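You operate a simulated robot arm through the tools that you are given. There is no shell and no other tool.

You are at the controls of a simulated robot arm. One attempt, no reset.

TASK
Set the feeder up for the job on the card.
Fine: both guides, speed and batch as on the card; gate gap from the thickness chart.

Only the result counts: the job must be done as asked and must still hold three seconds after the hand-in. Knocking over, shifting, dropping, spilling or breaking anything else fails it.

THE ROBOT
A 7-joint arm with a two-finger parallel gripper, fixed in place. Base frame: the origin is at the foot of the arm, x ahead of it, y to its left, z up. Units: cm, rad, N and s.
Its first joint turns from -2.897 to 2.897 rad. Payload 4.4 kg.
The tool frame sits at the grasp point between the pads (the TCP): z along the fingers, y along the line on which they close. The tips reach 2.3 cm beyond it. The gripper opens to 9.4 cm. The fingers are 3.8 cm wide and 1 cm thick; the gripper's body (5.4 by 9.6 cm) begins 3.9 cm behind the TCP.
Orientation is that of the tool frame in the base frame, as a unit quaternion [w, x, y, z]. With the fingers straight down and closing along the base's y, the tool's x points along the base's -x, its y along +y and its z along -z.

THE INTERFACE
- The arm moves only by the tool step_arm. Its arguments are lists of equal length, an entry for each row: "linear": the shift along the base's x, y, z in cm, a list of three; "rotation": the turn, a rotation vector about the base's x, y, z in degrees, a list of three. In form: {"linear": [[dx, dy, dz], ...], "rotation": [[wx, wy, wz], ...]}. A call has 1 to 20 rows; each row is the pose to reach, as a shift and turn from the pose commanded when the call began. "gripper" is the gripper command, from -1 (fully open) to 1 (shut), values between in proportion, set as the call begins (left out, the last holds). Rows are played at 5 a second. More than 5 cm and 0.15 rad between two rows, or a gripper value outside its range, and nothing of the call is played. A pose out of reach is approached as far as the arm can. The call stops where the force on the tool passes 40 N (or 10 N more than at its start, if that is more) or the arm is blocked; 0.2 s more then pass. Each finger travels about 7.2 cm/s and halts on what it meets, pressing with about 38 N; the grip force reading is that of the motor and also rises with nothing between the fingers. The clock runs only during rows and for 0.2 s after the last one: add rows that repeat a pose to give the fingers time. The reply holds the time, the measured pose of the TCP, the force on the tool along the base axes, the opening and the grip force, in the units named above and with some noise, with the torque about the TCP (base axes, N m) and any sound that the robot's microphone picked up.
- Cameras (640 x 400 px; columns grow to the right, rows downward): "scene" is fixed at [39.92, -64.97, 154.8]; the picture's right is [0.58, -0.81, 0.00], its down [-0.46, -0.33, -0.82] and it looks along [0.67, 0.48, -0.57] (base axes); focal length 214 px, centre (320, 200). "wrist" rides on the gripper at [8.6, 1.6, -7.5] in the tool frame; the picture's right is [-0.18, 0.98, 0.00], its down [-0.58, -0.11, -0.81] and it looks along [-0.79, -0.15, 0.59] (tool axes); focal length 243 px, centre (320, 200). There is no depth. A picture from a camera that has moved, and an enlarged one, comes with that camera's place and axes in the base frame and with its lens.
- capture(camera): a new picture of that camera. The clock stands still meanwhile.
- inspect(camera, box): a new picture of the part [left, top, right, bottom] of that camera's present view, enlarged. The clock stands still meanwhile.
- hand_in(): hands the job in; it is judged then, once.

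Nothing tells you positions but the pictures and the camera data. Unless the task says otherwise, let go and move clear before handing in.

The tools are called by a JSON object that holds its "api" and its "payload". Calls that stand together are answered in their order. step_arm: Moves the arm, as the interface text tells. Its arguments: {"type":"object","properties":{"linear":{"type":"array","items":{"type":"array","items":{"type":"number"}}},"rotation":{"type":"array","items":{"type":"array","items":{"type":"number"}}},"gripper":{"type":"number"}},"required":["linear","rotation"]} The other tools are called the same way: capture (camera) takes a picture; inspect (camera, box) takes an enlarged picture of a part of a camera's view; hand_in () hands the job in.

At the start:

```text
clock: 0.0
eef_pos: [65.29, 35.82, 140.07]
tcp_rot: [0.0, 0.0, 1.0, 0.0]
ft_force: [0.1, 0.1, -0.1]
moment: [0.01, -0.02, 0.01]
grip_width: 9.41
finger_force: 0.0
```

scene: 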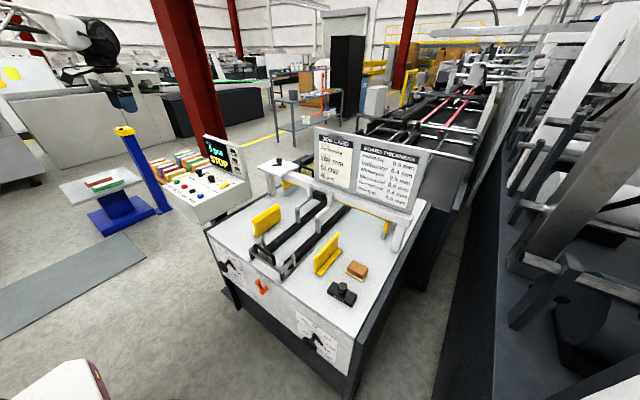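
wrist: 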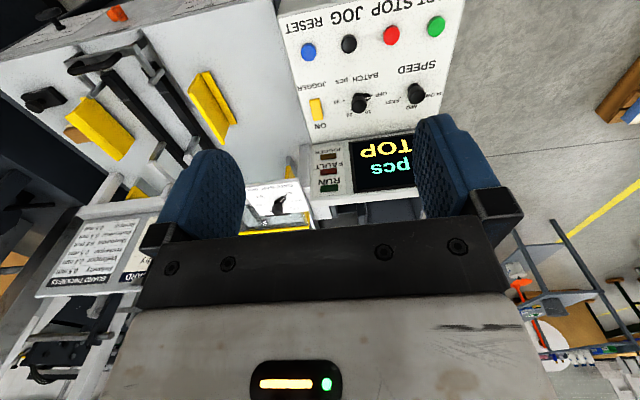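

I see a feeder table with two yellow guides, a job card and chart sign, and a control console with knobs and buttons. I'll take enlarged views of these first.

{"api": "inspect", "payload": {"camera": "scene", "box": [300, 120, 440, 220]}}

{"api": "inspect", "payload": {"camera": "scene", "box": [160, 125, 260, 225]}}

{"api": "inspect", "payload": {"camera": "scene", "box": [200, 180, 380, 300]}}

{"api": "inspect", "payload": {"camera": "scene", "box": [200, 240, 380, 380]}}

{"api": "inspect", "payload": {"camera": "wrist", "box": [260, 0, 480, 200]}}

{"api": "inspect", "payload": {"camera": "wrist", "box": [20, 180, 180, 300]}}

```text
4.00 times, centred on (370, 170) of scene
camera zoom: at [39.92, -64.97, 154.8], right [0.58, -0.81, 0.0], down [-0.46, -0.33, -0.82], along [0.67, 0.48, -0.57], focal length 858 px, centre (120, 320)
```

zoom: 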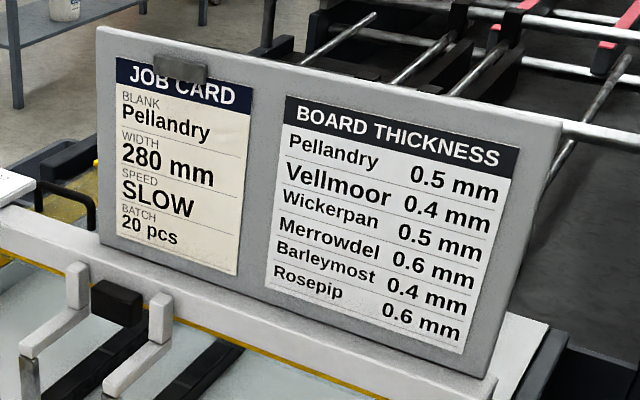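

```text
4.00 times, centred on (210, 175) of scene
camera zoom: at [39.92, -64.97, 154.8], right [0.58, -0.81, 0.0], down [-0.46, -0.33, -0.82], along [0.67, 0.48, -0.57], focal length 858 px, centre (760, 300)
```

zoom: 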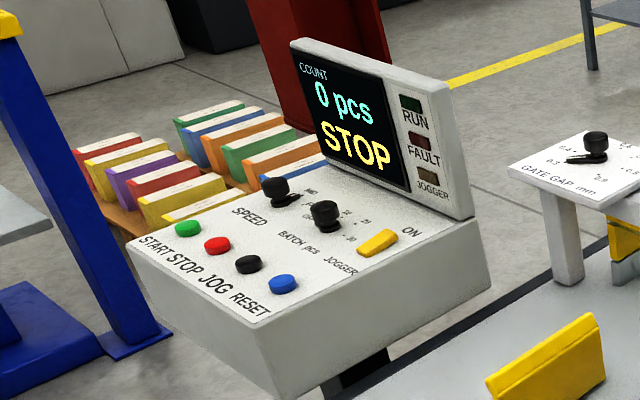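

```text
3.33 times, centred on (290, 240) of scene
camera zoom: at [39.92, -64.97, 154.8], right [0.58, -0.81, 0.0], down [-0.46, -0.33, -0.82], along [0.67, 0.48, -0.57], focal length 715 px, centre (420, 67)
```

zoom: 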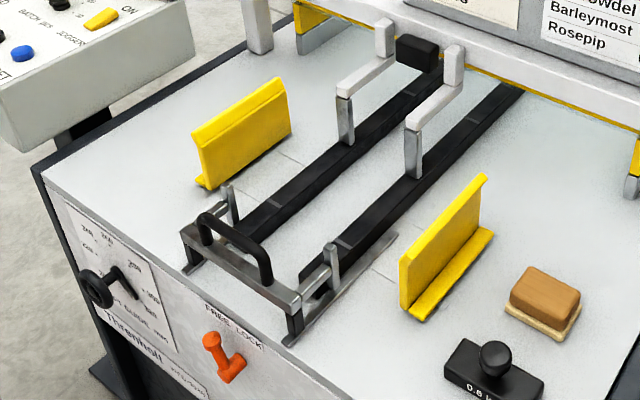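

```text
2.86 times, centred on (290, 310) of scene
camera zoom: at [39.92, -64.97, 154.8], right [0.58, -0.81, 0.0], down [-0.46, -0.33, -0.82], along [0.67, 0.48, -0.57], focal length 613 px, centre (406, -114)
```

zoom: 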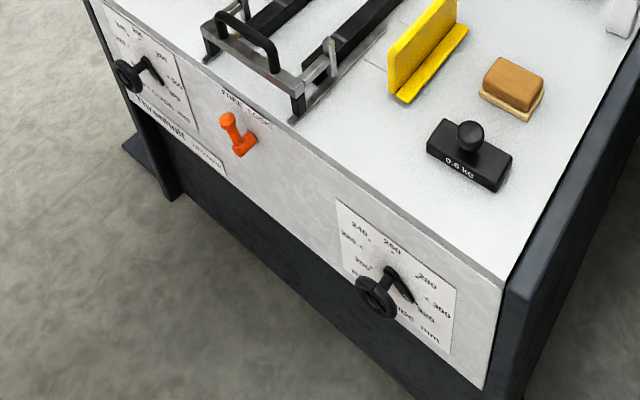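

```text
2.00 times, centred on (370, 100) of wrist
camera zoom: at [56.55, 37.59, 147.54], right [0.18, 0.98, 0.0], down [0.58, -0.11, 0.81], along [0.79, -0.15, -0.59], focal length 485 px, centre (220, 400)
```

zoom: 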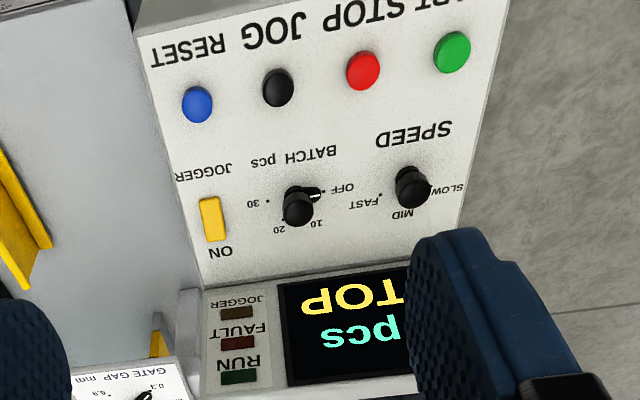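

```text
3.33 times, centred on (100, 240) of wrist
camera zoom: at [56.55, 37.59, 147.54], right [0.18, 0.98, 0.0], down [0.58, -0.11, 0.81], along [0.79, -0.15, -0.59], focal length 809 px, centre (1053, 67)
```

zoom: 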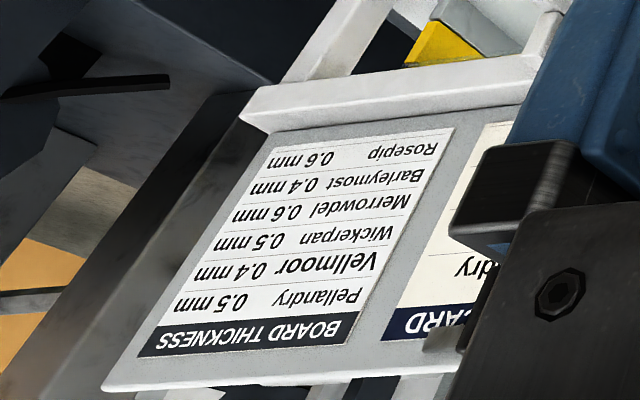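

The job is Pellandry: width 280 mm, SLOW, 20 pcs, and 0.5 mm on the chart. The feeder front faces the robot at x≈71 with a crank on each side and a free/lock lever between them, so I'll zoom in on those.

{"api": "inspect", "payload": {"camera": "scene", "box": [210, 240, 280, 310]}}

{"api": "inspect", "payload": {"camera": "scene", "box": [290, 300, 360, 370]}}

{"api": "inspect", "payload": {"camera": "scene", "box": [195, 150, 255, 200]}}

{"api": "inspect", "payload": {"camera": "scene", "box": [255, 145, 325, 200]}}

{"api": "inspect", "payload": {"camera": "scene", "box": [0, 0, 200, 125]}}

{"api": "step_arm", "payload": {"linear": [[-4, -4, 0], [-7, -8, -1], [-10, -12, -3], [-13, -15, -5], [-15, -18, -8], [-15, -18, -8]], "rotation": [[0, 0, 0], [0, 0, 0], [0, 0, 0], [0, 0, 0], [0, 0, 0], [0, 0, 0]]}}

```text
5.71 times, centred on (245, 275) of scene
camera zoom: at [39.92, -64.97, 154.8], right [0.58, -0.81, 0.0], down [-0.46, -0.33, -0.82], along [0.67, 0.48, -0.57], focal length 1226 px, centre (749, -229)
```

zoom: 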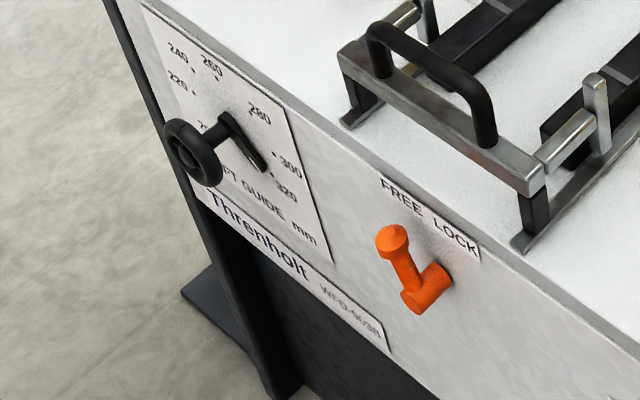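

```text
5.71 times, centred on (325, 335) of scene
camera zoom: at [39.92, -64.97, 154.8], right [0.58, -0.81, 0.0], down [-0.46, -0.33, -0.82], along [0.67, 0.48, -0.57], focal length 1226 px, centre (291, -571)
```

zoom: 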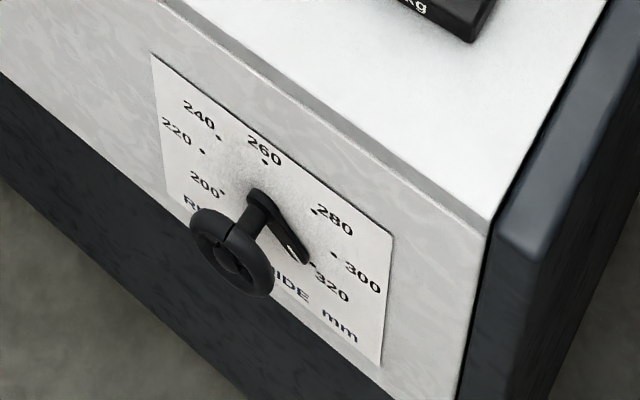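

```text
8.00 times, centred on (225, 175) of scene
camera zoom: at [39.92, -64.97, 154.8], right [0.58, -0.81, 0.0], down [-0.46, -0.33, -0.82], along [0.67, 0.48, -0.57], focal length 1716 px, centre (1080, 400)
```

zoom: 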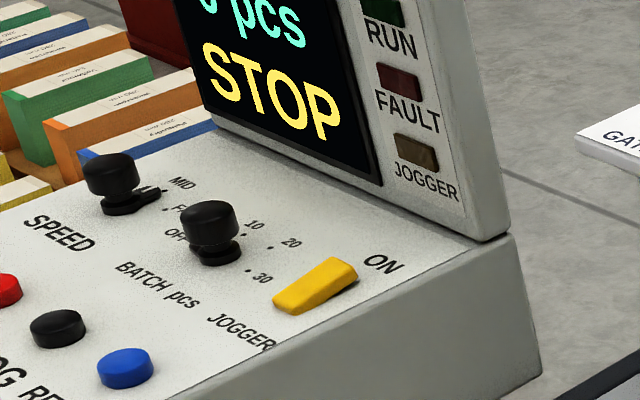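

```text
7.27 times, centred on (290, 172) of scene
camera zoom: at [39.92, -64.97, 154.8], right [0.58, -0.81, 0.0], down [-0.46, -0.33, -0.82], along [0.67, 0.48, -0.57], focal length 1560 px, centre (538, 400)
```

zoom: 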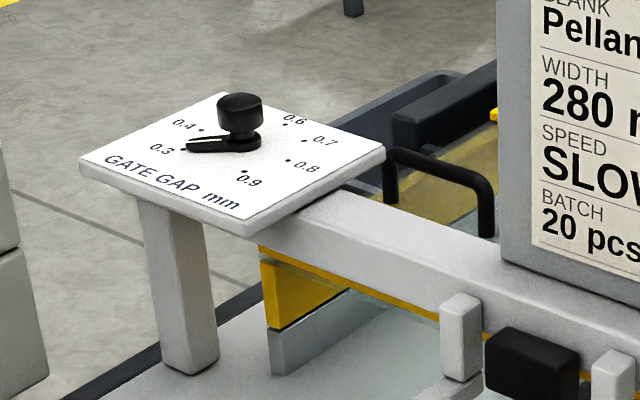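

```text
3.20 times, centred on (100, 62) of scene
camera zoom: at [39.92, -64.97, 154.8], right [0.58, -0.81, 0.0], down [-0.46, -0.33, -0.82], along [0.67, 0.48, -0.57], focal length 686 px, centre (1024, 640)
```

zoom: 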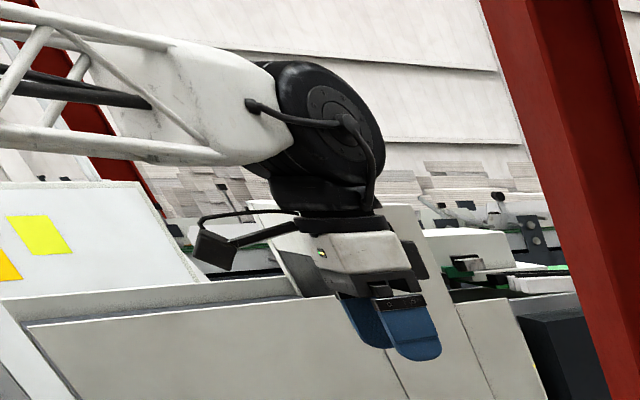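

```text
refused: row 1 steps farther than a row can; nothing moved
```

Zoomed views show hand-wheel cranks with pointers at about 310–320 and the gate-gap knob at about 0.3. My move was refused because its steps were too long, so I'll back off with smaller ones for a front view.

{"api": "step_arm", "payload": {"linear": [[-4, -1, 0], [-8, -2, -1], [-12, -3, -3], [-15, -4, -6], [-18, -5, -9.5], [-20, -5.5, -13.5], [-22, -6, -17.5], [-24, -6.5, -21.5], [-25, -7, -25.5], [-26, -7.5, -29.5], [-27, -8, -33.5], [-27, -8.5, -37.5], [-27, -9, -40], [-27, -9, -40]], "rotation": [[0, 0, 0], [0, 0, 0], [0, 0, 0], [0, 0, 0], [0, 0, 0], [0, 0, 0], [0, 0, 0], [0, 0, 0], [0, 0, 0], [0, 0, 0], [0, 0, 0], [0, 0, 0], [0, 0, 0], [0, 0, 0]]}}

{"api": "capture", "payload": {"camera": "wrist"}}

{"api": "capture", "payload": {"camera": "scene"}}

```text
clock: 3.0
eef_pos: [38.22, 26.97, 99.89]
tcp_rot: [0.0, 0.0, 1.0, 0.0]
ft_force: [0.5, 0.3, -0.4]
moment: [-0.01, 0.0, -0.01]
grip_width: 9.36
finger_force: 0.1
```

```text
taken
camera wrist: at [29.5, 28.71, 107.36], right [0.18, 0.98, 0.0], down [0.58, -0.11, 0.81], along [0.79, -0.15, -0.59], focal length 243 px, centre (320, 200)
```

wrist: 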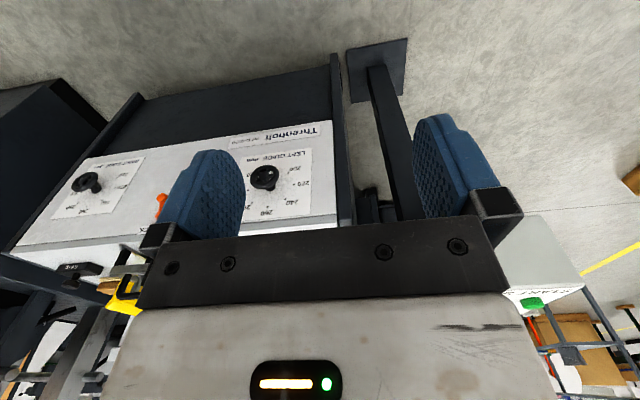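

```text
taken
```

scene: 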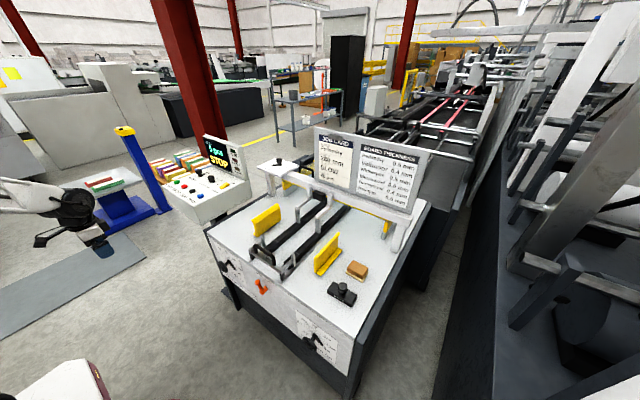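

The wrist now has both dials and the lever in view. I'll zoom in on them.

{"api": "inspect", "payload": {"camera": "wrist", "box": [140, 120, 340, 240]}}

{"api": "inspect", "payload": {"camera": "wrist", "box": [40, 140, 180, 240]}}

```text
3.20 times, centred on (240, 180) of wrist
camera zoom: at [29.5, 28.71, 107.36], right [0.18, 0.98, 0.0], down [0.58, -0.11, 0.81], along [0.79, -0.15, -0.59], focal length 776 px, centre (576, 264)
```

zoom: 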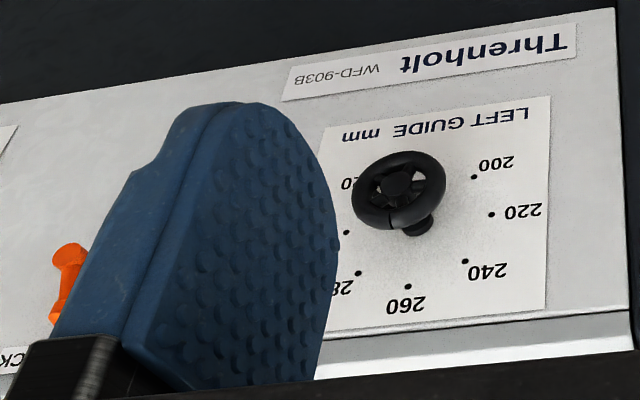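

```text
4.00 times, centred on (110, 190) of wrist
camera zoom: at [29.5, 28.71, 107.36], right [0.18, 0.98, 0.0], down [0.58, -0.11, 0.81], along [0.79, -0.15, -0.59], focal length 970 px, centre (1160, 240)
```

zoom: 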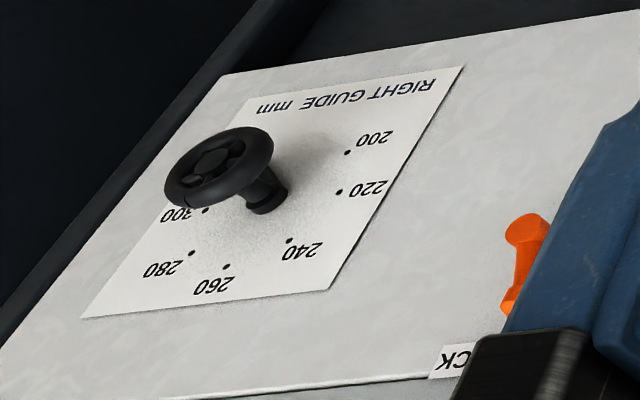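

The left wheel is near (66, 10, 72) and the right one near (66, −41, 67). I'll pitch the tool to point horizontally (+x) in front of the left dial.

{"api": "step_arm", "payload": {"linear": [[2, -2, -1], [4, -4, -2], [5, -6, -4], [6, -8, -6], [7, -10, -8], [8, -12, -10], [8, -13, -12], [8, -14, -14], [8, -15, -17], [8, -16, -20], [8, -17, -22], [8, -17, -22]], "rotation": [[0, -8.2, 0], [0, -16.4, 0], [0, -24.6, 0], [0, -32.8, 0], [0, -41, 0], [0, -49.2, 0], [0, -57.4, 0], [0, -65.6, 0], [0, -73.8, 0], [0, -82, 0], [0, -90, 0], [0, -90, 0]]}}

{"api": "capture", "payload": {"camera": "wrist"}}

{"api": "capture", "payload": {"camera": "scene"}}

```text
clock: 5.6
eef_pos: [46.29, 9.87, 78.11]
tcp_rot: [0.708, 0.0, 0.706, 0.001]
ft_force: [-0.2, -0.4, -0.1]
moment: [0.01, -0.02, -0.05]
grip_width: 9.41
finger_force: 0.1
```

```text
taken
camera wrist: at [38.75, 11.55, 69.42], right [0.0, 0.98, 0.18], down [-0.81, -0.11, 0.58], along [0.59, -0.15, 0.79], focal length 243 px, centre (320, 200)
```

wrist: 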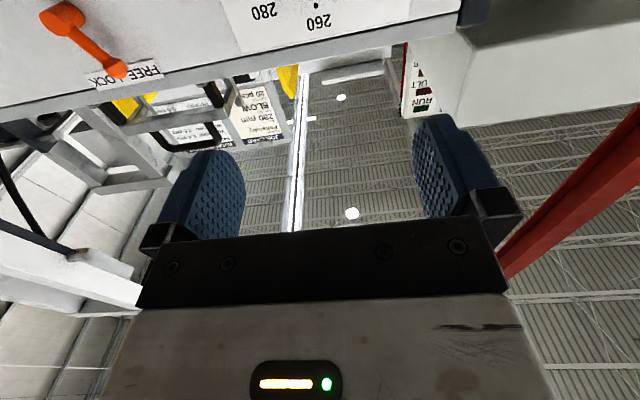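

```text
taken
```

scene: 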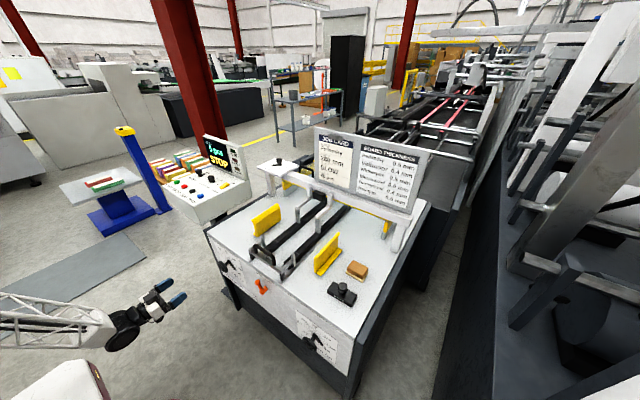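

The view from below shows the lever but not the dials face-on. I'll tilt so the camera looks level at the front panel.

{"api": "step_arm", "payload": {"linear": [[-1, -4, 2], [-2, -8, 4], [-3, -12, 6], [-4, -16, 7], [-5, -20, 9], [-5, -22, 9], [-5, -22, 9]], "rotation": [[0, 7, 0], [0, 14, 0], [0, 21, 0], [0, 28, 0], [0, 35, 0], [0, 37, 0], [0, 37, 0]]}}

{"api": "capture", "payload": {"camera": "wrist"}}

```text
clock: 7.2
eef_pos: [40.36, 4.27, 87.16]
tcp_rot: [0.446, 0.002, 0.895, -0.001]
ft_force: [-0.2, 0.7, -0.8]
moment: [0.0, 0.0, -0.01]
grip_width: 9.39
finger_force: 0.0
out of reach, approached as far as the arm can: row 2, 3, 4, 5, 6, 7
```

```text
taken
camera wrist: at [29.05, 6.06, 84.84], right [0.12, 0.98, 0.15], down [-0.29, -0.11, 0.95], along [0.95, -0.15, 0.28], focal length 243 px, centre (320, 200)
```

wrist: 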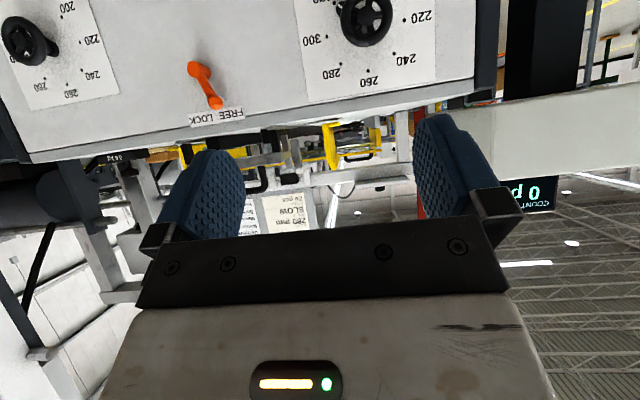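

The arm stopped at y≈4, short of where I sent it, perhaps at a joint limit. I'll check what pose is now commanded and zoom in on the dials.

{"api": "step_arm", "payload": {"linear": [[0, 0, 0], [0, 0, 0]], "rotation": [[0, 0, 0], [0, 0, 0]]}}

{"api": "inspect", "payload": {"camera": "wrist", "box": [290, 0, 450, 110]}}

{"api": "inspect", "payload": {"camera": "wrist", "box": [140, 40, 300, 140]}}

{"api": "inspect", "payload": {"camera": "wrist", "box": [0, 0, 140, 110]}}

{"api": "capture", "payload": {"camera": "scene"}}

```text
clock: 7.8
eef_pos: [40.43, 4.19, 87.16]
tcp_rot: [0.446, 0.003, 0.895, -0.001]
ft_force: [0.3, 0.2, 0.4]
moment: [-0.02, 0.03, 0.03]
grip_width: 9.39
finger_force: 0.1
```

```text
3.64 times, centred on (370, 55) of wrist
camera zoom: at [29.07, 6.06, 84.84], right [0.12, 0.98, 0.15], down [-0.29, -0.11, 0.95], along [0.95, -0.15, 0.28], focal length 882 px, centre (138, 727)
```

zoom: 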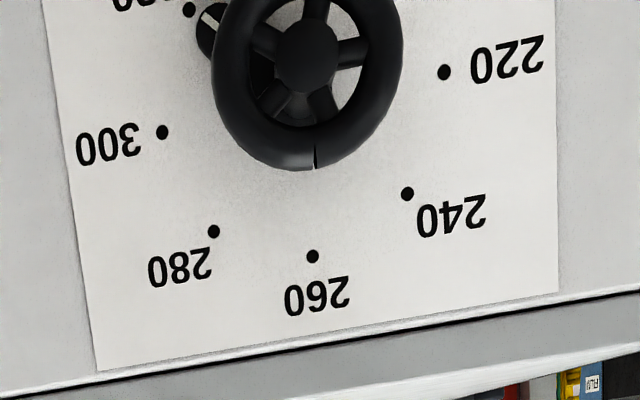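

```text
4.00 times, centred on (220, 90) of wrist
camera zoom: at [29.07, 6.06, 84.84], right [0.12, 0.98, 0.15], down [-0.29, -0.11, 0.95], along [0.95, -0.15, 0.28], focal length 970 px, centre (720, 640)
```

zoom: 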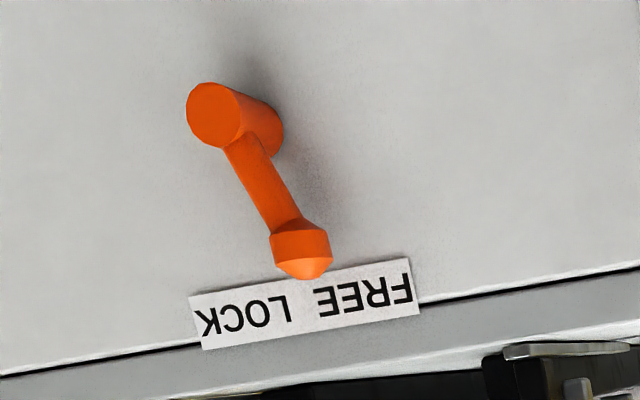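

```text
3.64 times, centred on (70, 55) of wrist
camera zoom: at [29.07, 6.06, 84.84], right [0.12, 0.98, 0.15], down [-0.29, -0.11, 0.95], along [0.95, -0.15, 0.28], focal length 882 px, centre (1229, 727)
```

zoom: 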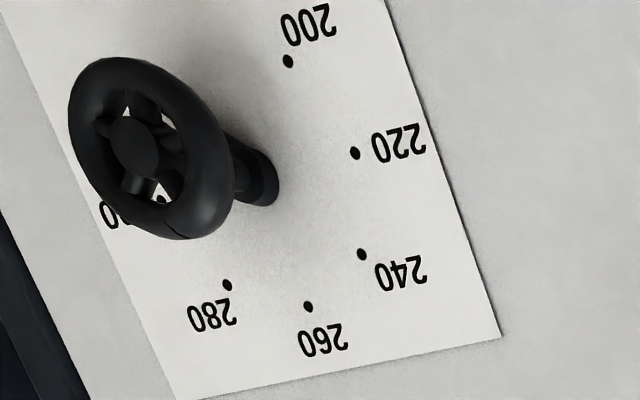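

```text
taken
```

scene: 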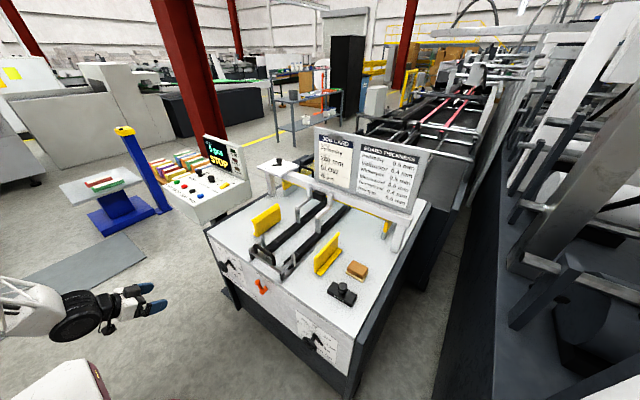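

The lever points to FREE. The left dial centre is near y=10.0, z=71.5, with 45° for every 20 mm; the right is near y=−42.7, z=65, and both pointers look close to 320. I'll line up level in front of the left wheel.

{"api": "step_arm", "payload": {"linear": [[2.5, 1, -2], [5, 2, -5], [8, 3, -8], [11, 4, -11], [14, 5, -14], [15.6, 5.8, -15.7], [15.6, 5.8, -15.7]], "rotation": [[0, -7, 0], [0, -14, 0], [0, -21, 0], [0, -28, 0], [0, -35, 0], [0, -37, 0], [0, -37, 0]]}}

{"api": "capture", "payload": {"camera": "wrist"}}

{"api": "inspect", "payload": {"camera": "scene", "box": [130, 220, 310, 340]}}

```text
clock: 9.4
eef_pos: [56.56, 11.98, 72.64]
tcp_rot: [0.705, -0.007, 0.709, -0.016]
ft_force: [-0.3, 0.6, -0.2]
moment: [-0.02, 0.0, 0.01]
grip_width: 9.38
finger_force: 0.1
out of reach, approached as far as the arm can: row 5, 6, 7
```

```text
taken
camera wrist: at [48.93, 13.53, 64.02], right [0.01, 0.99, 0.15], down [-0.8, -0.08, 0.59], along [0.59, -0.13, 0.79], focal length 243 px, centre (320, 200)
```

wrist: 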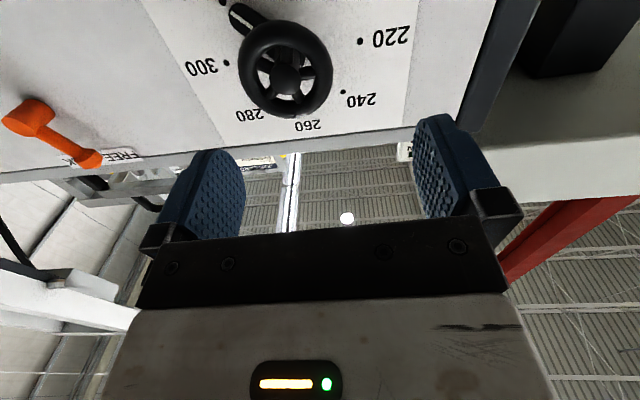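

```text
3.33 times, centred on (220, 280) of scene
camera zoom: at [39.92, -64.97, 154.8], right [0.58, -0.81, 0.0], down [-0.46, -0.33, -0.82], along [0.67, 0.48, -0.57], focal length 715 px, centre (653, -67)
```

zoom: 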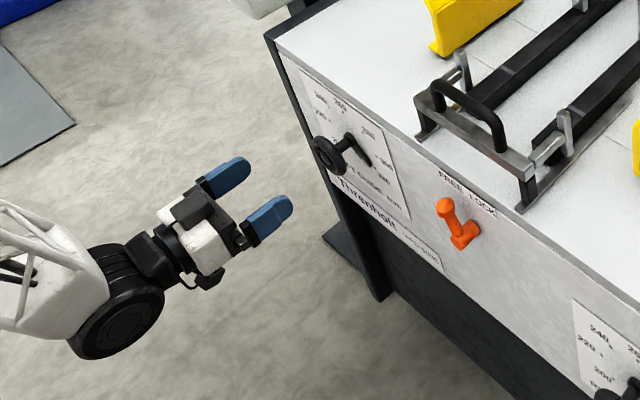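

The arm is again stopping at a joint limit here. I'll test whether rolling the tool about its axis frees it.

{"api": "step_arm", "payload": {"linear": [[-1, 0, 0], [-1, -1, 0], [-1, -2, -1], [-1, -2, -1]], "rotation": [[8, 0, 0], [16, 0, 0], [24, 0, 0], [24, 0, 0]]}}

```text
clock: 10.4
eef_pos: [56.61, 11.97, 72.66]
tcp_rot: [0.705, -0.006, 0.709, -0.017]
ft_force: [0.4, -0.6, 0.4]
moment: [-0.02, 0.01, 0.03]
grip_width: 9.41
finger_force: 0.0
out of reach, approached as far as the arm can: row 1, 2, 3, 4
```

{"api": "step_arm", "payload": {"linear": [[-1, 0, 0], [-1, -1, 0], [-1, -2, -1], [-1, -2, -1]], "rotation": [[-8, 0, 0], [-16, 0, 0], [-24, 0, 0], [-24, 0, 0]]}}

```text
clock: 11.4
eef_pos: [55.42, 9.91, 71.73]
tcp_rot: [0.688, -0.154, 0.69, -0.164]
ft_force: [-0.1, 0.2, -0.4]
moment: [0.0, 0.01, 0.01]
grip_width: 9.41
finger_force: 0.0
```

Rolling toward −x frees the arm, and that is also the direction the wheels need to turn. I'll look at the left wheel before grasping it.

{"api": "capture", "payload": {"camera": "wrist"}}

{"api": "inspect", "payload": {"camera": "wrist", "box": [180, 0, 400, 140]}}

```text
taken
camera wrist: at [47.81, 7.8, 63.19], right [0.02, 0.96, -0.27], down [-0.8, 0.17, 0.57], along [0.59, 0.2, 0.78], focal length 243 px, centre (320, 200)
```

wrist: 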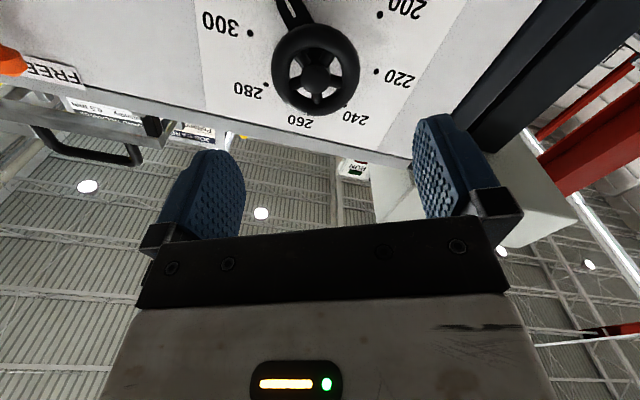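

```text
2.86 times, centred on (290, 70) of wrist
camera zoom: at [47.81, 7.8, 63.19], right [0.02, 0.96, -0.27], down [-0.8, 0.17, 0.57], along [0.59, 0.2, 0.78], focal length 693 px, centre (406, 571)
```

zoom: 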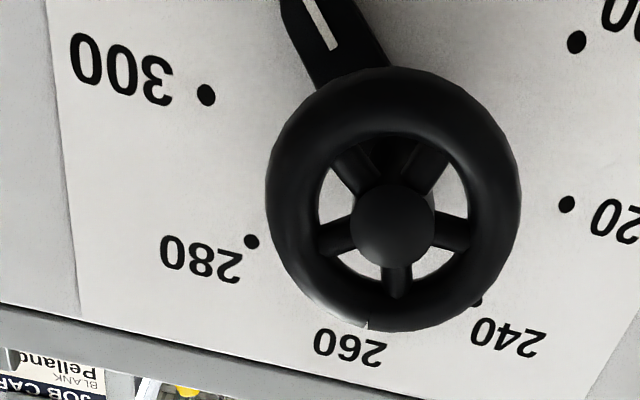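

The left wheel hub is at about (65.7, 9.7, 72.1), its ring is about 6.5 cm across, and the pointer is near 320. I'll approach partway and check alignment.

{"api": "step_arm", "payload": {"linear": [[2, -0.1, 0.2], [4, -0.2, 0.4], [5, -0.2, 0.4], [5, -0.2, 0.4]], "rotation": [[0, 0, 0], [0, 0, 0], [0, 0, 0], [0, 0, 0]], "gripper": -1}}

{"api": "capture", "payload": {"camera": "wrist"}}

{"api": "inspect", "payload": {"camera": "scene", "box": [170, 230, 270, 300]}}

```text
clock: 12.4
eef_pos: [60.23, 9.83, 71.99]
tcp_rot: [0.687, -0.151, 0.691, -0.167]
ft_force: [-0.6, -0.3, -0.3]
moment: [-0.02, 0.02, 0.0]
grip_width: 9.37
finger_force: 0.1
```

```text
taken
camera wrist: at [52.67, 7.84, 63.56], right [0.02, 0.96, -0.26], down [-0.8, 0.17, 0.57], along [0.6, 0.2, 0.78], focal length 243 px, centre (320, 200)
```

wrist: 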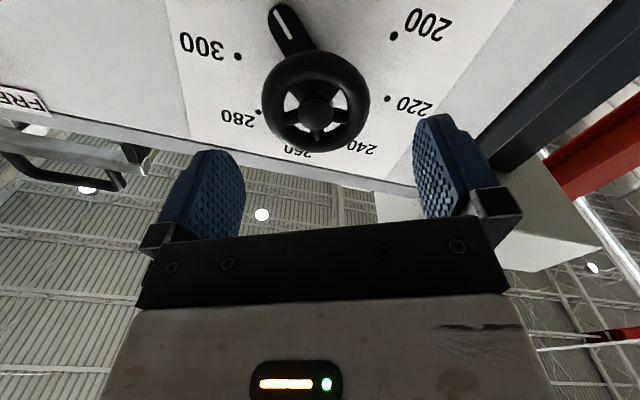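

```text
5.71 times, centred on (220, 265) of scene
camera zoom: at [39.92, -64.97, 154.8], right [0.58, -0.81, 0.0], down [-0.46, -0.33, -0.82], along [0.67, 0.48, -0.57], focal length 1226 px, centre (891, -171)
```

zoom: 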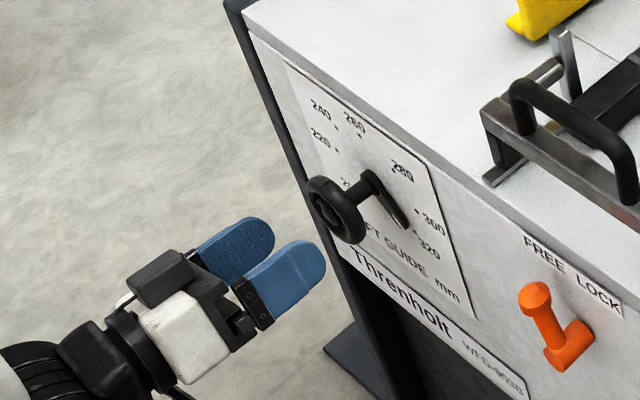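

The wheel is centred on the tool axis and about 5.6 cm ahead. I'll advance over the ring and close.

{"api": "step_arm", "payload": {"linear": [[1.5, -0.1, 0], [3, -0.2, 0], [4.5, -0.2, 0], [5.4, -0.2, 0], [5.4, -0.2, 0]], "rotation": [[0, 0, 0], [0, 0, 0], [0, 0, 0], [0, 0, 0], [0, 0, 0]]}}

{"api": "capture", "payload": {"camera": "wrist"}}

{"api": "inspect", "payload": {"camera": "scene", "box": [170, 230, 270, 300]}}

```text
clock: 13.6
eef_pos: [64.44, 10.6, 72.08]
tcp_rot: [0.687, -0.151, 0.691, -0.167]
ft_force: [-0.6, 0.2, -0.7]
moment: [-0.01, 0.02, -0.01]
grip_width: 9.41
finger_force: 0.0
out of reach, approached as far as the arm can: row 1, 2, 3, 4, 5
```

```text
taken
camera wrist: at [56.79, 8.54, 63.58], right [0.02, 0.96, -0.26], down [-0.8, 0.18, 0.57], along [0.6, 0.2, 0.78], focal length 243 px, centre (320, 200)
```

wrist: 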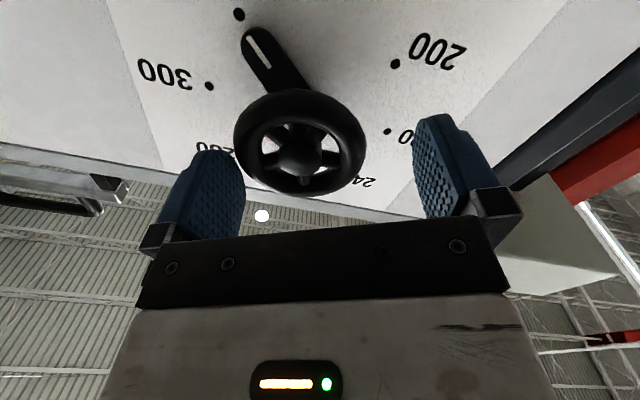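

```text
5.71 times, centred on (220, 265) of scene
camera zoom: at [39.92, -64.97, 154.8], right [0.58, -0.81, 0.0], down [-0.46, -0.33, -0.82], along [0.67, 0.48, -0.57], focal length 1226 px, centre (891, -171)
```

zoom: 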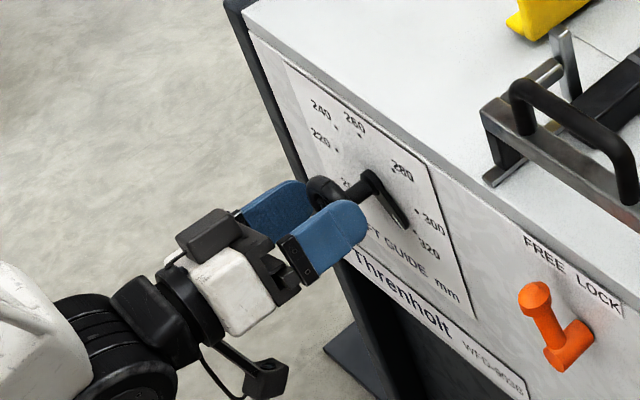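

The arm hit the same limit, so I'll roll further the freeing way around the ring while centring it, then advance.

{"api": "step_arm", "payload": {"linear": [[0, -0.4, 0], [0, -0.7, 0], [0, -0.9, 0], [0, -0.9, 0], [0.5, -0.9, 0], [1, -0.9, 0], [1, -0.9, 0]], "rotation": [[-8, 0, 0], [-16, 0, 0], [-24, 0, 0], [-32, 0, 0], [-32, 0, 0], [-32, 0, 0], [-32, 0, 0]]}}

{"api": "capture", "payload": {"camera": "wrist"}}

```text
clock: 15.2
eef_pos: [63.65, 10.7, 71.97]
tcp_rot: [0.617, -0.335, 0.62, -0.351]
ft_force: [0.3, 1.6, -0.2]
moment: [0.03, -0.02, -0.01]
grip_width: 9.44
finger_force: 0.1
out of reach, approached as far as the arm can: row 1, 2, 3, 4, 5, 6, 7
```

```text
taken
camera wrist: at [56.06, 4.48, 65.91], right [0.02, 0.68, -0.74], down [-0.8, 0.45, 0.39], along [0.6, 0.58, 0.55], focal length 243 px, centre (320, 200)
```

wrist: 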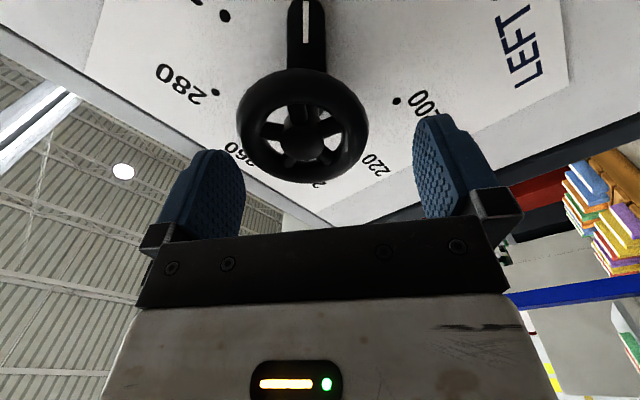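

The arm is still stuck, so a joint other than the last one seems to be limiting. I'll look at the arm's configuration in the scene.

{"api": "inspect", "payload": {"camera": "scene", "box": [0, 220, 280, 400]}}

```text
2.22 times, centred on (140, 310) of scene
camera zoom: at [39.92, -64.97, 154.8], right [0.58, -0.81, 0.0], down [-0.46, -0.33, -0.82], along [0.67, 0.48, -0.57], focal length 477 px, centre (720, -44)
```

zoom: 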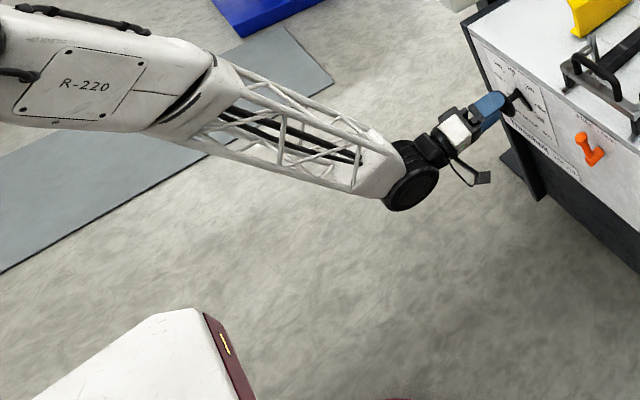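

The elbow has swung out to the left, apparently because the last joint was at its limit. I'll back off, return to tool-down, and yaw around to re-centre the joints.

{"api": "step_arm", "payload": {"linear": [[-2, 0, 0], [-5, 0, 0], [-9, 1, 2], [-12, 2, 5], [-13, 4, 9], [-13, 6, 13], [-13, 8, 17], [-13, 10, 21], [-13, 12, 25], [-13, 14, 28], [-13, 16, 31], [-13, 16, 34], [-13, 16, 34], [-13, 16, 34], [-13, 16, 34]], "rotation": [[0, 0, 0], [0, 0, 0], [0, 0, 0], [0, 8, 0], [0, 16, 0], [0, 24, 0], [0, 32, 0], [0, 40, 0], [0, 48, 0], [0, 56, 0], [0, 64, 0], [0, 72, 0], [0, 80, 0], [0, 88, 0], [0, 90, 0]]}}

```text
clock: 18.4
eef_pos: [50.66, 26.47, 106.01]
tcp_rot: [-0.001, -0.484, 0.875, -0.008]
ft_force: [1.0, 0.4, 0.3]
moment: [-0.01, -0.01, 0.0]
grip_width: 9.43
finger_force: 0.0
```

{"api": "step_arm", "payload": {"linear": [[0, 0, 0], [0, 0, 0], [0, 0, 0], [0, 0, 0], [0, 0, 0], [0, 0, 0], [0, 0, 0], [0, 0, 0], [0, 0, 0], [0, 0, 0], [0, 0, 0], [0, 0, 0], [0, 0, 0], [0, 0, 0], [0, 0, 0], [0, 0, 0]], "rotation": [[0, 0, 8], [0, 0, 16], [0, 0, 24], [0, 0, 32], [0, 0, 40], [0, 0, 48], [0, 0, 56], [0, 0, 64], [0, 0, 72], [0, 0, 80], [0, 0, 88], [0, 0, 96], [0, 0, 104], [0, 0, 112], [0, 0, 120], [0, 0, 122]]}}

{"api": "capture", "payload": {"camera": "wrist"}}

{"api": "capture", "payload": {"camera": "scene"}}

```text
clock: 21.8
eef_pos: [50.66, 26.62, 105.93]
tcp_rot: [-0.007, 1.0, 0.0, 0.004]
ft_force: [-0.1, -0.2, -0.7]
moment: [0.0, 0.0, 0.0]
grip_width: 9.4
finger_force: 0.0
```

```text
taken
camera wrist: at [59.18, 24.96, 113.45], right [-0.18, -0.98, -0.02], down [-0.59, 0.1, 0.8], along [-0.79, 0.16, -0.59], focal length 243 px, centre (320, 200)
```

wrist: 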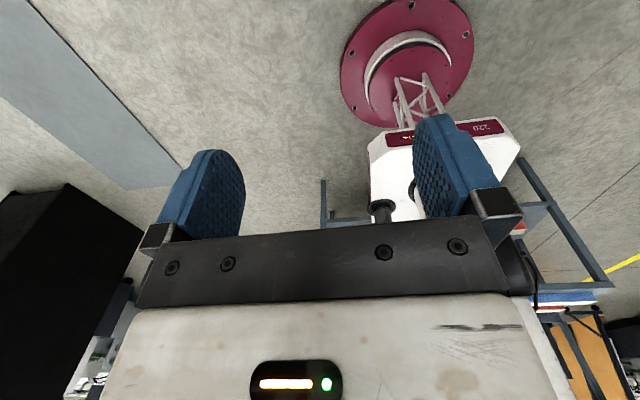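

```text
taken
```

scene: 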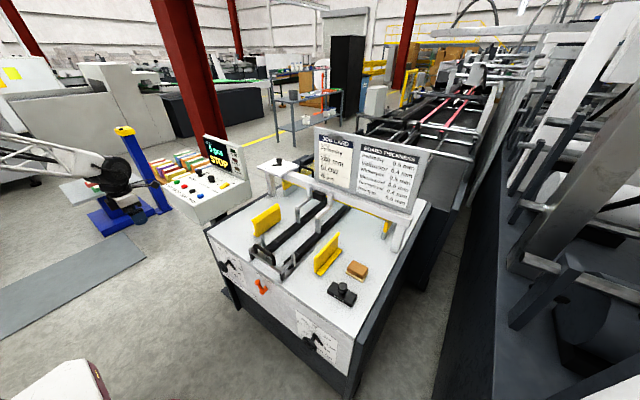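

The yaw to the opposite side worked. Now I'll pitch to horizontal in front of the left wheel again, with the camera above this time.

{"api": "step_arm", "payload": {"linear": [[0, -1, -1], [0, -2, -3], [0, -4, -6], [0, -6, -9], [1, -8, -12], [1, -10, -16], [2, -12, -20], [3, -14, -24], [4, -15, -28], [5, -16, -31], [5.4, -16.9, -33.8], [5.4, -16.9, -33.8]], "rotation": [[0, -8.2, 0], [0, -16.4, 0], [0, -24.6, 0], [0, -32.8, 0], [0, -41, 0], [0, -49.2, 0], [0, -57.4, 0], [0, -65.6, 0], [0, -73.8, 0], [0, -82, 0], [0, -90, 0], [0, -90, 0]]}}

{"api": "capture", "payload": {"camera": "wrist"}}

{"api": "capture", "payload": {"camera": "scene"}}

```text
clock: 24.4
eef_pos: [55.68, 10.44, 72.08]
tcp_rot: [-0.003, 0.705, 0.002, 0.709]
ft_force: [-0.3, -0.4, 0.1]
moment: [-0.01, 0.0, 0.02]
grip_width: 9.41
finger_force: 0.1
out of reach, approached as far as the arm can: row 11, 12
```

```text
taken
camera wrist: at [48.13, 8.85, 80.73], right [0.01, -0.98, -0.19], down [-0.8, 0.1, -0.59], along [0.6, 0.15, -0.79], focal length 243 px, centre (320, 200)
```

wrist: 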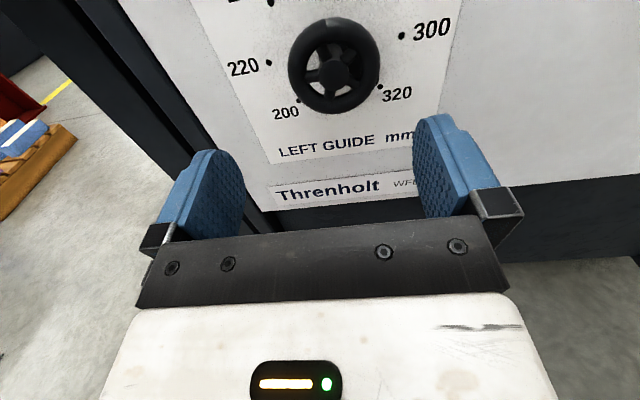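

```text
taken
```

scene: 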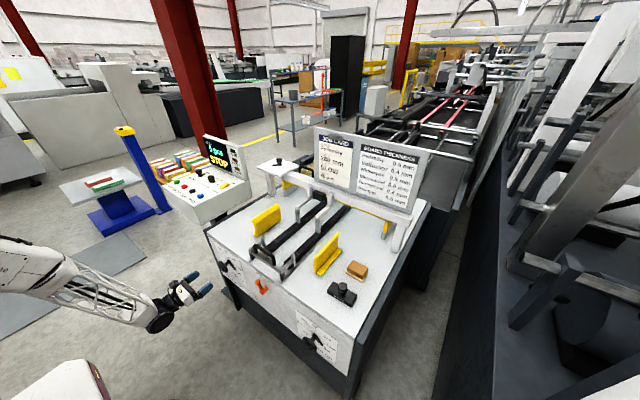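

The limit at y≈10 is still there, so it isn't the last joint. I'll study the arm's posture.

{"api": "inspect", "payload": {"camera": "scene", "box": [0, 200, 320, 400]}}

{"api": "step_arm", "payload": {"linear": [[0, -1, 0], [0, -2, 0], [0, -3, 0]], "rotation": [[0, 8, 0], [0, 16, 0], [0, 24, 0]]}}

```text
2.00 times, centred on (160, 300) of scene
camera zoom: at [39.92, -64.97, 154.8], right [0.58, -0.81, 0.0], down [-0.46, -0.33, -0.82], along [0.67, 0.48, -0.57], focal length 429 px, centre (640, 0)
```

zoom: 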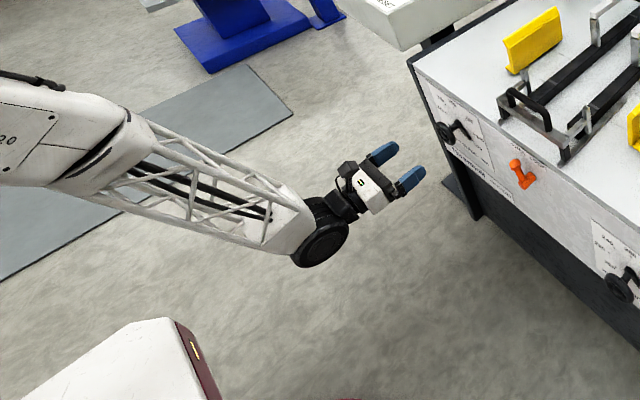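

```text
clock: 25.2
eef_pos: [55.75, 8.1, 72.27]
tcp_rot: [-0.004, 0.838, 0.002, 0.546]
ft_force: [0.3, 0.5, -0.3]
moment: [-0.01, -0.01, -0.01]
grip_width: 9.39
finger_force: 0.0
out of reach, approached as far as the arm can: row 1, 2, 3
```

I worked out that a wrist joint (not the last one) saturates when the tool is horizontal this close in. Instead I'll grip the wheels with the tool pointing mostly down, tilted about 25° toward the panel, and turn about the wheel axis. First I return to tool-down and yaw back.

{"api": "step_arm", "payload": {"linear": [[-2, 1, 3], [-3, 2, 7], [-4, 4, 11], [-5, 6, 15], [-6, 8, 19], [-7, 10, 23], [-7, 12, 27], [-7, 13, 31], [-7, 14, 33], [-7, 14, 33]], "rotation": [[0, 0, 0], [0, 8, 0], [0, 16, 0], [0, 24, 0], [0, 32, 0], [0, 40, 0], [0, 48, 0], [0, 56, 0], [0, 64, 0], [0, 66, 0]]}}

{"api": "step_arm", "payload": {"linear": [[0, 0, 0], [0, 0, 0], [0, 0, 0], [0, 0, 0], [0, 0, 0], [0, 0, 0], [0, 0, 0], [0, 0, 0], [0, 0, 0], [0, 0, 0], [0, 0, 0], [0, 0, 0], [0, 0, 0], [0, 0, 0], [0, 0, 0], [0, 0, 0], [0, 0, 0], [0, 0, 0], [0, 0, 0], [0, 0, 0]], "rotation": [[0, 0, -8.4], [0, 0, -16.8], [0, 0, -25.2], [0, 0, -33.6], [0, 0, -42], [0, 0, -50.4], [0, 0, -58.8], [0, 0, -67.2], [0, 0, -75.6], [0, 0, -84], [0, 0, -92.4], [0, 0, -100.8], [0, 0, -109.2], [0, 0, -117.6], [0, 0, -126], [0, 0, -134.4], [0, 0, -142.8], [0, 0, -151.2], [0, 0, -159.6], [0, 0, -168]]}}

{"api": "inspect", "payload": {"camera": "scene", "box": [0, 80, 320, 280]}}

```text
clock: 27.4
eef_pos: [48.66, 22.3, 105.27]
tcp_rot: [-0.008, 1.0, 0.0, 0.002]
ft_force: [-0.8, -0.5, 0.1]
moment: [0.0, -0.03, 0.0]
grip_width: 9.43
finger_force: 0.1
```

```text
clock: 31.6
eef_pos: [48.68, 22.16, 105.43]
tcp_rot: [-0.002, -0.103, 0.995, -0.008]
ft_force: [-0.5, 0.8, -0.2]
moment: [-0.01, 0.05, -0.02]
grip_width: 9.4
finger_force: 0.1
```

```text
2.00 times, centred on (160, 180) of scene
camera zoom: at [39.92, -64.97, 154.8], right [0.58, -0.81, 0.0], down [-0.46, -0.33, -0.82], along [0.67, 0.48, -0.57], focal length 429 px, centre (640, 240)
```

zoom: 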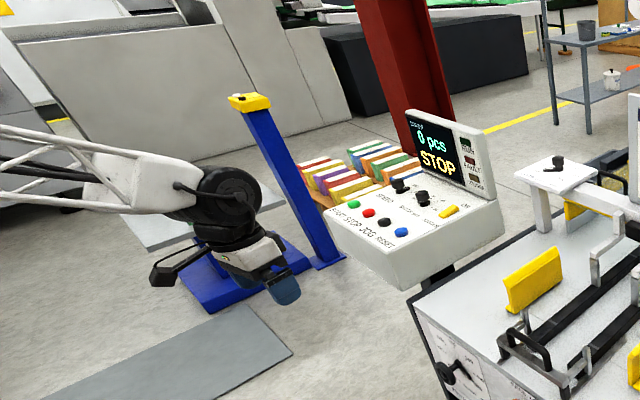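

The arm posture looks natural again. I'll finish the yaw, then tilt 30° toward the panel at a standoff above the left wheel.

{"api": "step_arm", "payload": {"linear": [[0, 0, 0], [0, 0, 0], [0, 0, 0]], "rotation": [[0, 0, -6], [0, 0, -12], [0, 0, -12]]}}

{"api": "step_arm", "payload": {"linear": [[2, -2, -4], [4, -5, -8], [6, -8, -12], [8, -10, -16], [9.8, -12.5, -20], [9.8, -12.5, -21.2], [9.8, -12.5, -21.2]], "rotation": [[0, -6, 0], [0, -12, 0], [0, -18, 0], [0, -24, 0], [0, -30, 0], [0, -30, 0], [0, -30, 0]]}}

{"api": "capture", "payload": {"camera": "wrist"}}

```text
clock: 32.4
eef_pos: [48.61, 22.23, 105.37]
tcp_rot: [-0.003, 0.001, 1.0, -0.006]
ft_force: [0.6, -0.8, 0.2]
moment: [-0.02, 0.03, 0.0]
grip_width: 9.38
finger_force: 0.0
```

```text
refused: row 2 steps farther than a row can; nothing moved
```

```text
taken
camera wrist: at [39.99, 24.01, 112.78], right [0.19, 0.98, -0.01], down [0.59, -0.1, 0.8], along [0.79, -0.16, -0.59], focal length 243 px, centre (320, 200)
```

wrist: 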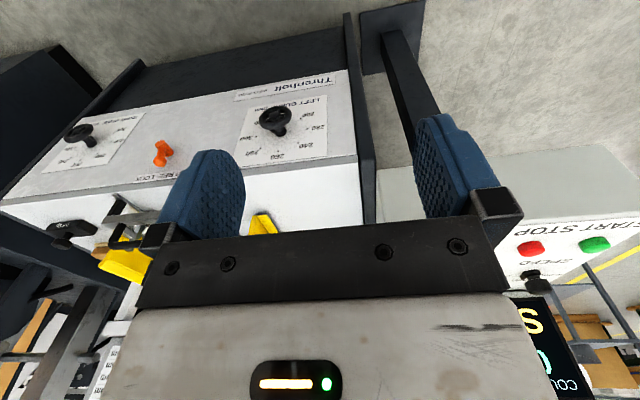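

{"api": "step_arm", "payload": {"linear": [[1, -1.5, -3], [2.5, -3.5, -6], [4, -5.5, -9], [5.5, -7.5, -12], [7, -9.5, -15], [8.5, -11, -18], [9.8, -12.5, -21.2], [9.8, -12.5, -21.2]], "rotation": [[0, -5, 0], [0, -10, 0], [0, -15, 0], [0, -20, 0], [0, -25, 0], [0, -30, 0], [0, -30, 0], [0, -30, 0]]}}

{"api": "capture", "payload": {"camera": "wrist"}}

{"api": "inspect", "payload": {"camera": "scene", "box": [130, 200, 310, 320]}}

```text
clock: 34.2
eef_pos: [58.64, 9.76, 83.97]
tcp_rot: [0.257, 0.002, 0.966, -0.006]
ft_force: [-0.3, -0.5, 0.1]
moment: [0.01, 0.01, -0.01]
grip_width: 9.41
finger_force: 0.2
```

```text
taken
camera wrist: at [47.33, 11.62, 86.22], right [0.17, 0.98, 0.08], down [0.11, -0.1, 0.99], along [0.98, -0.16, -0.12], focal length 243 px, centre (320, 200)
```

wrist: 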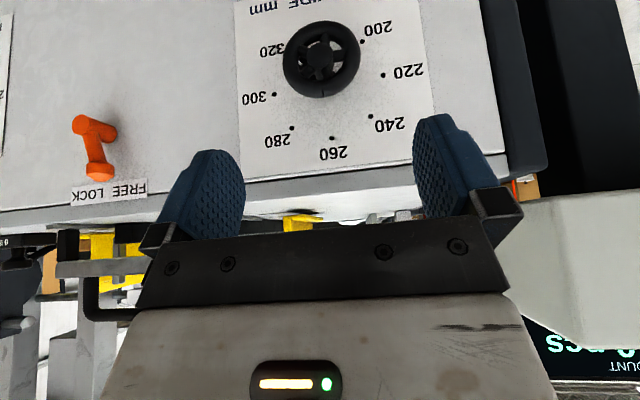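

```text
3.33 times, centred on (220, 260) of scene
camera zoom: at [39.92, -64.97, 154.8], right [0.58, -0.81, 0.0], down [-0.46, -0.33, -0.82], along [0.67, 0.48, -0.57], focal length 715 px, centre (653, 0)
```

zoom: 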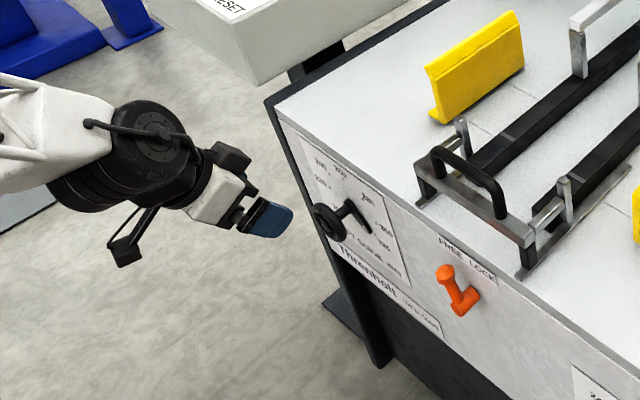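

The tool is aligned and clear of the panel, with the wheel hub at about y=9.9, z=72.2. I'll roll +40° about the wheel axis at standoff so there is room to turn counter-clockwise.

{"api": "step_arm", "payload": {"linear": [[0.2, -1.3, -0.7], [0.4, -2.6, -1.5], [0.5, -3.9, -2.3], [0.7, -5.2, -3.1], [0.9, -6.6, -3.8], [0.9, -6.6, -3.8]], "rotation": [[8, 0, 0], [16, 0, 0], [24, 0, 0], [32, 0, 0], [40, 0, 0], [40, 0, 0]]}}

{"api": "capture", "payload": {"camera": "wrist"}}

```text
clock: 35.6
eef_pos: [59.61, 2.98, 80.27]
tcp_rot: [0.239, 0.09, 0.91, 0.325]
ft_force: [0.3, -0.6, -0.2]
moment: [-0.01, 0.03, 0.01]
grip_width: 9.38
finger_force: 0.0
```

```text
taken
camera wrist: at [48.2, 3.08, 82.96], right [0.17, 0.7, 0.69], down [0.11, -0.71, 0.69], along [0.98, -0.04, -0.19], focal length 243 px, centre (320, 200)
```

wrist: 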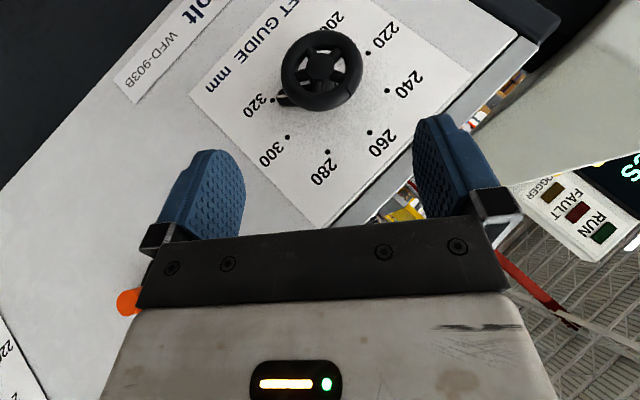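

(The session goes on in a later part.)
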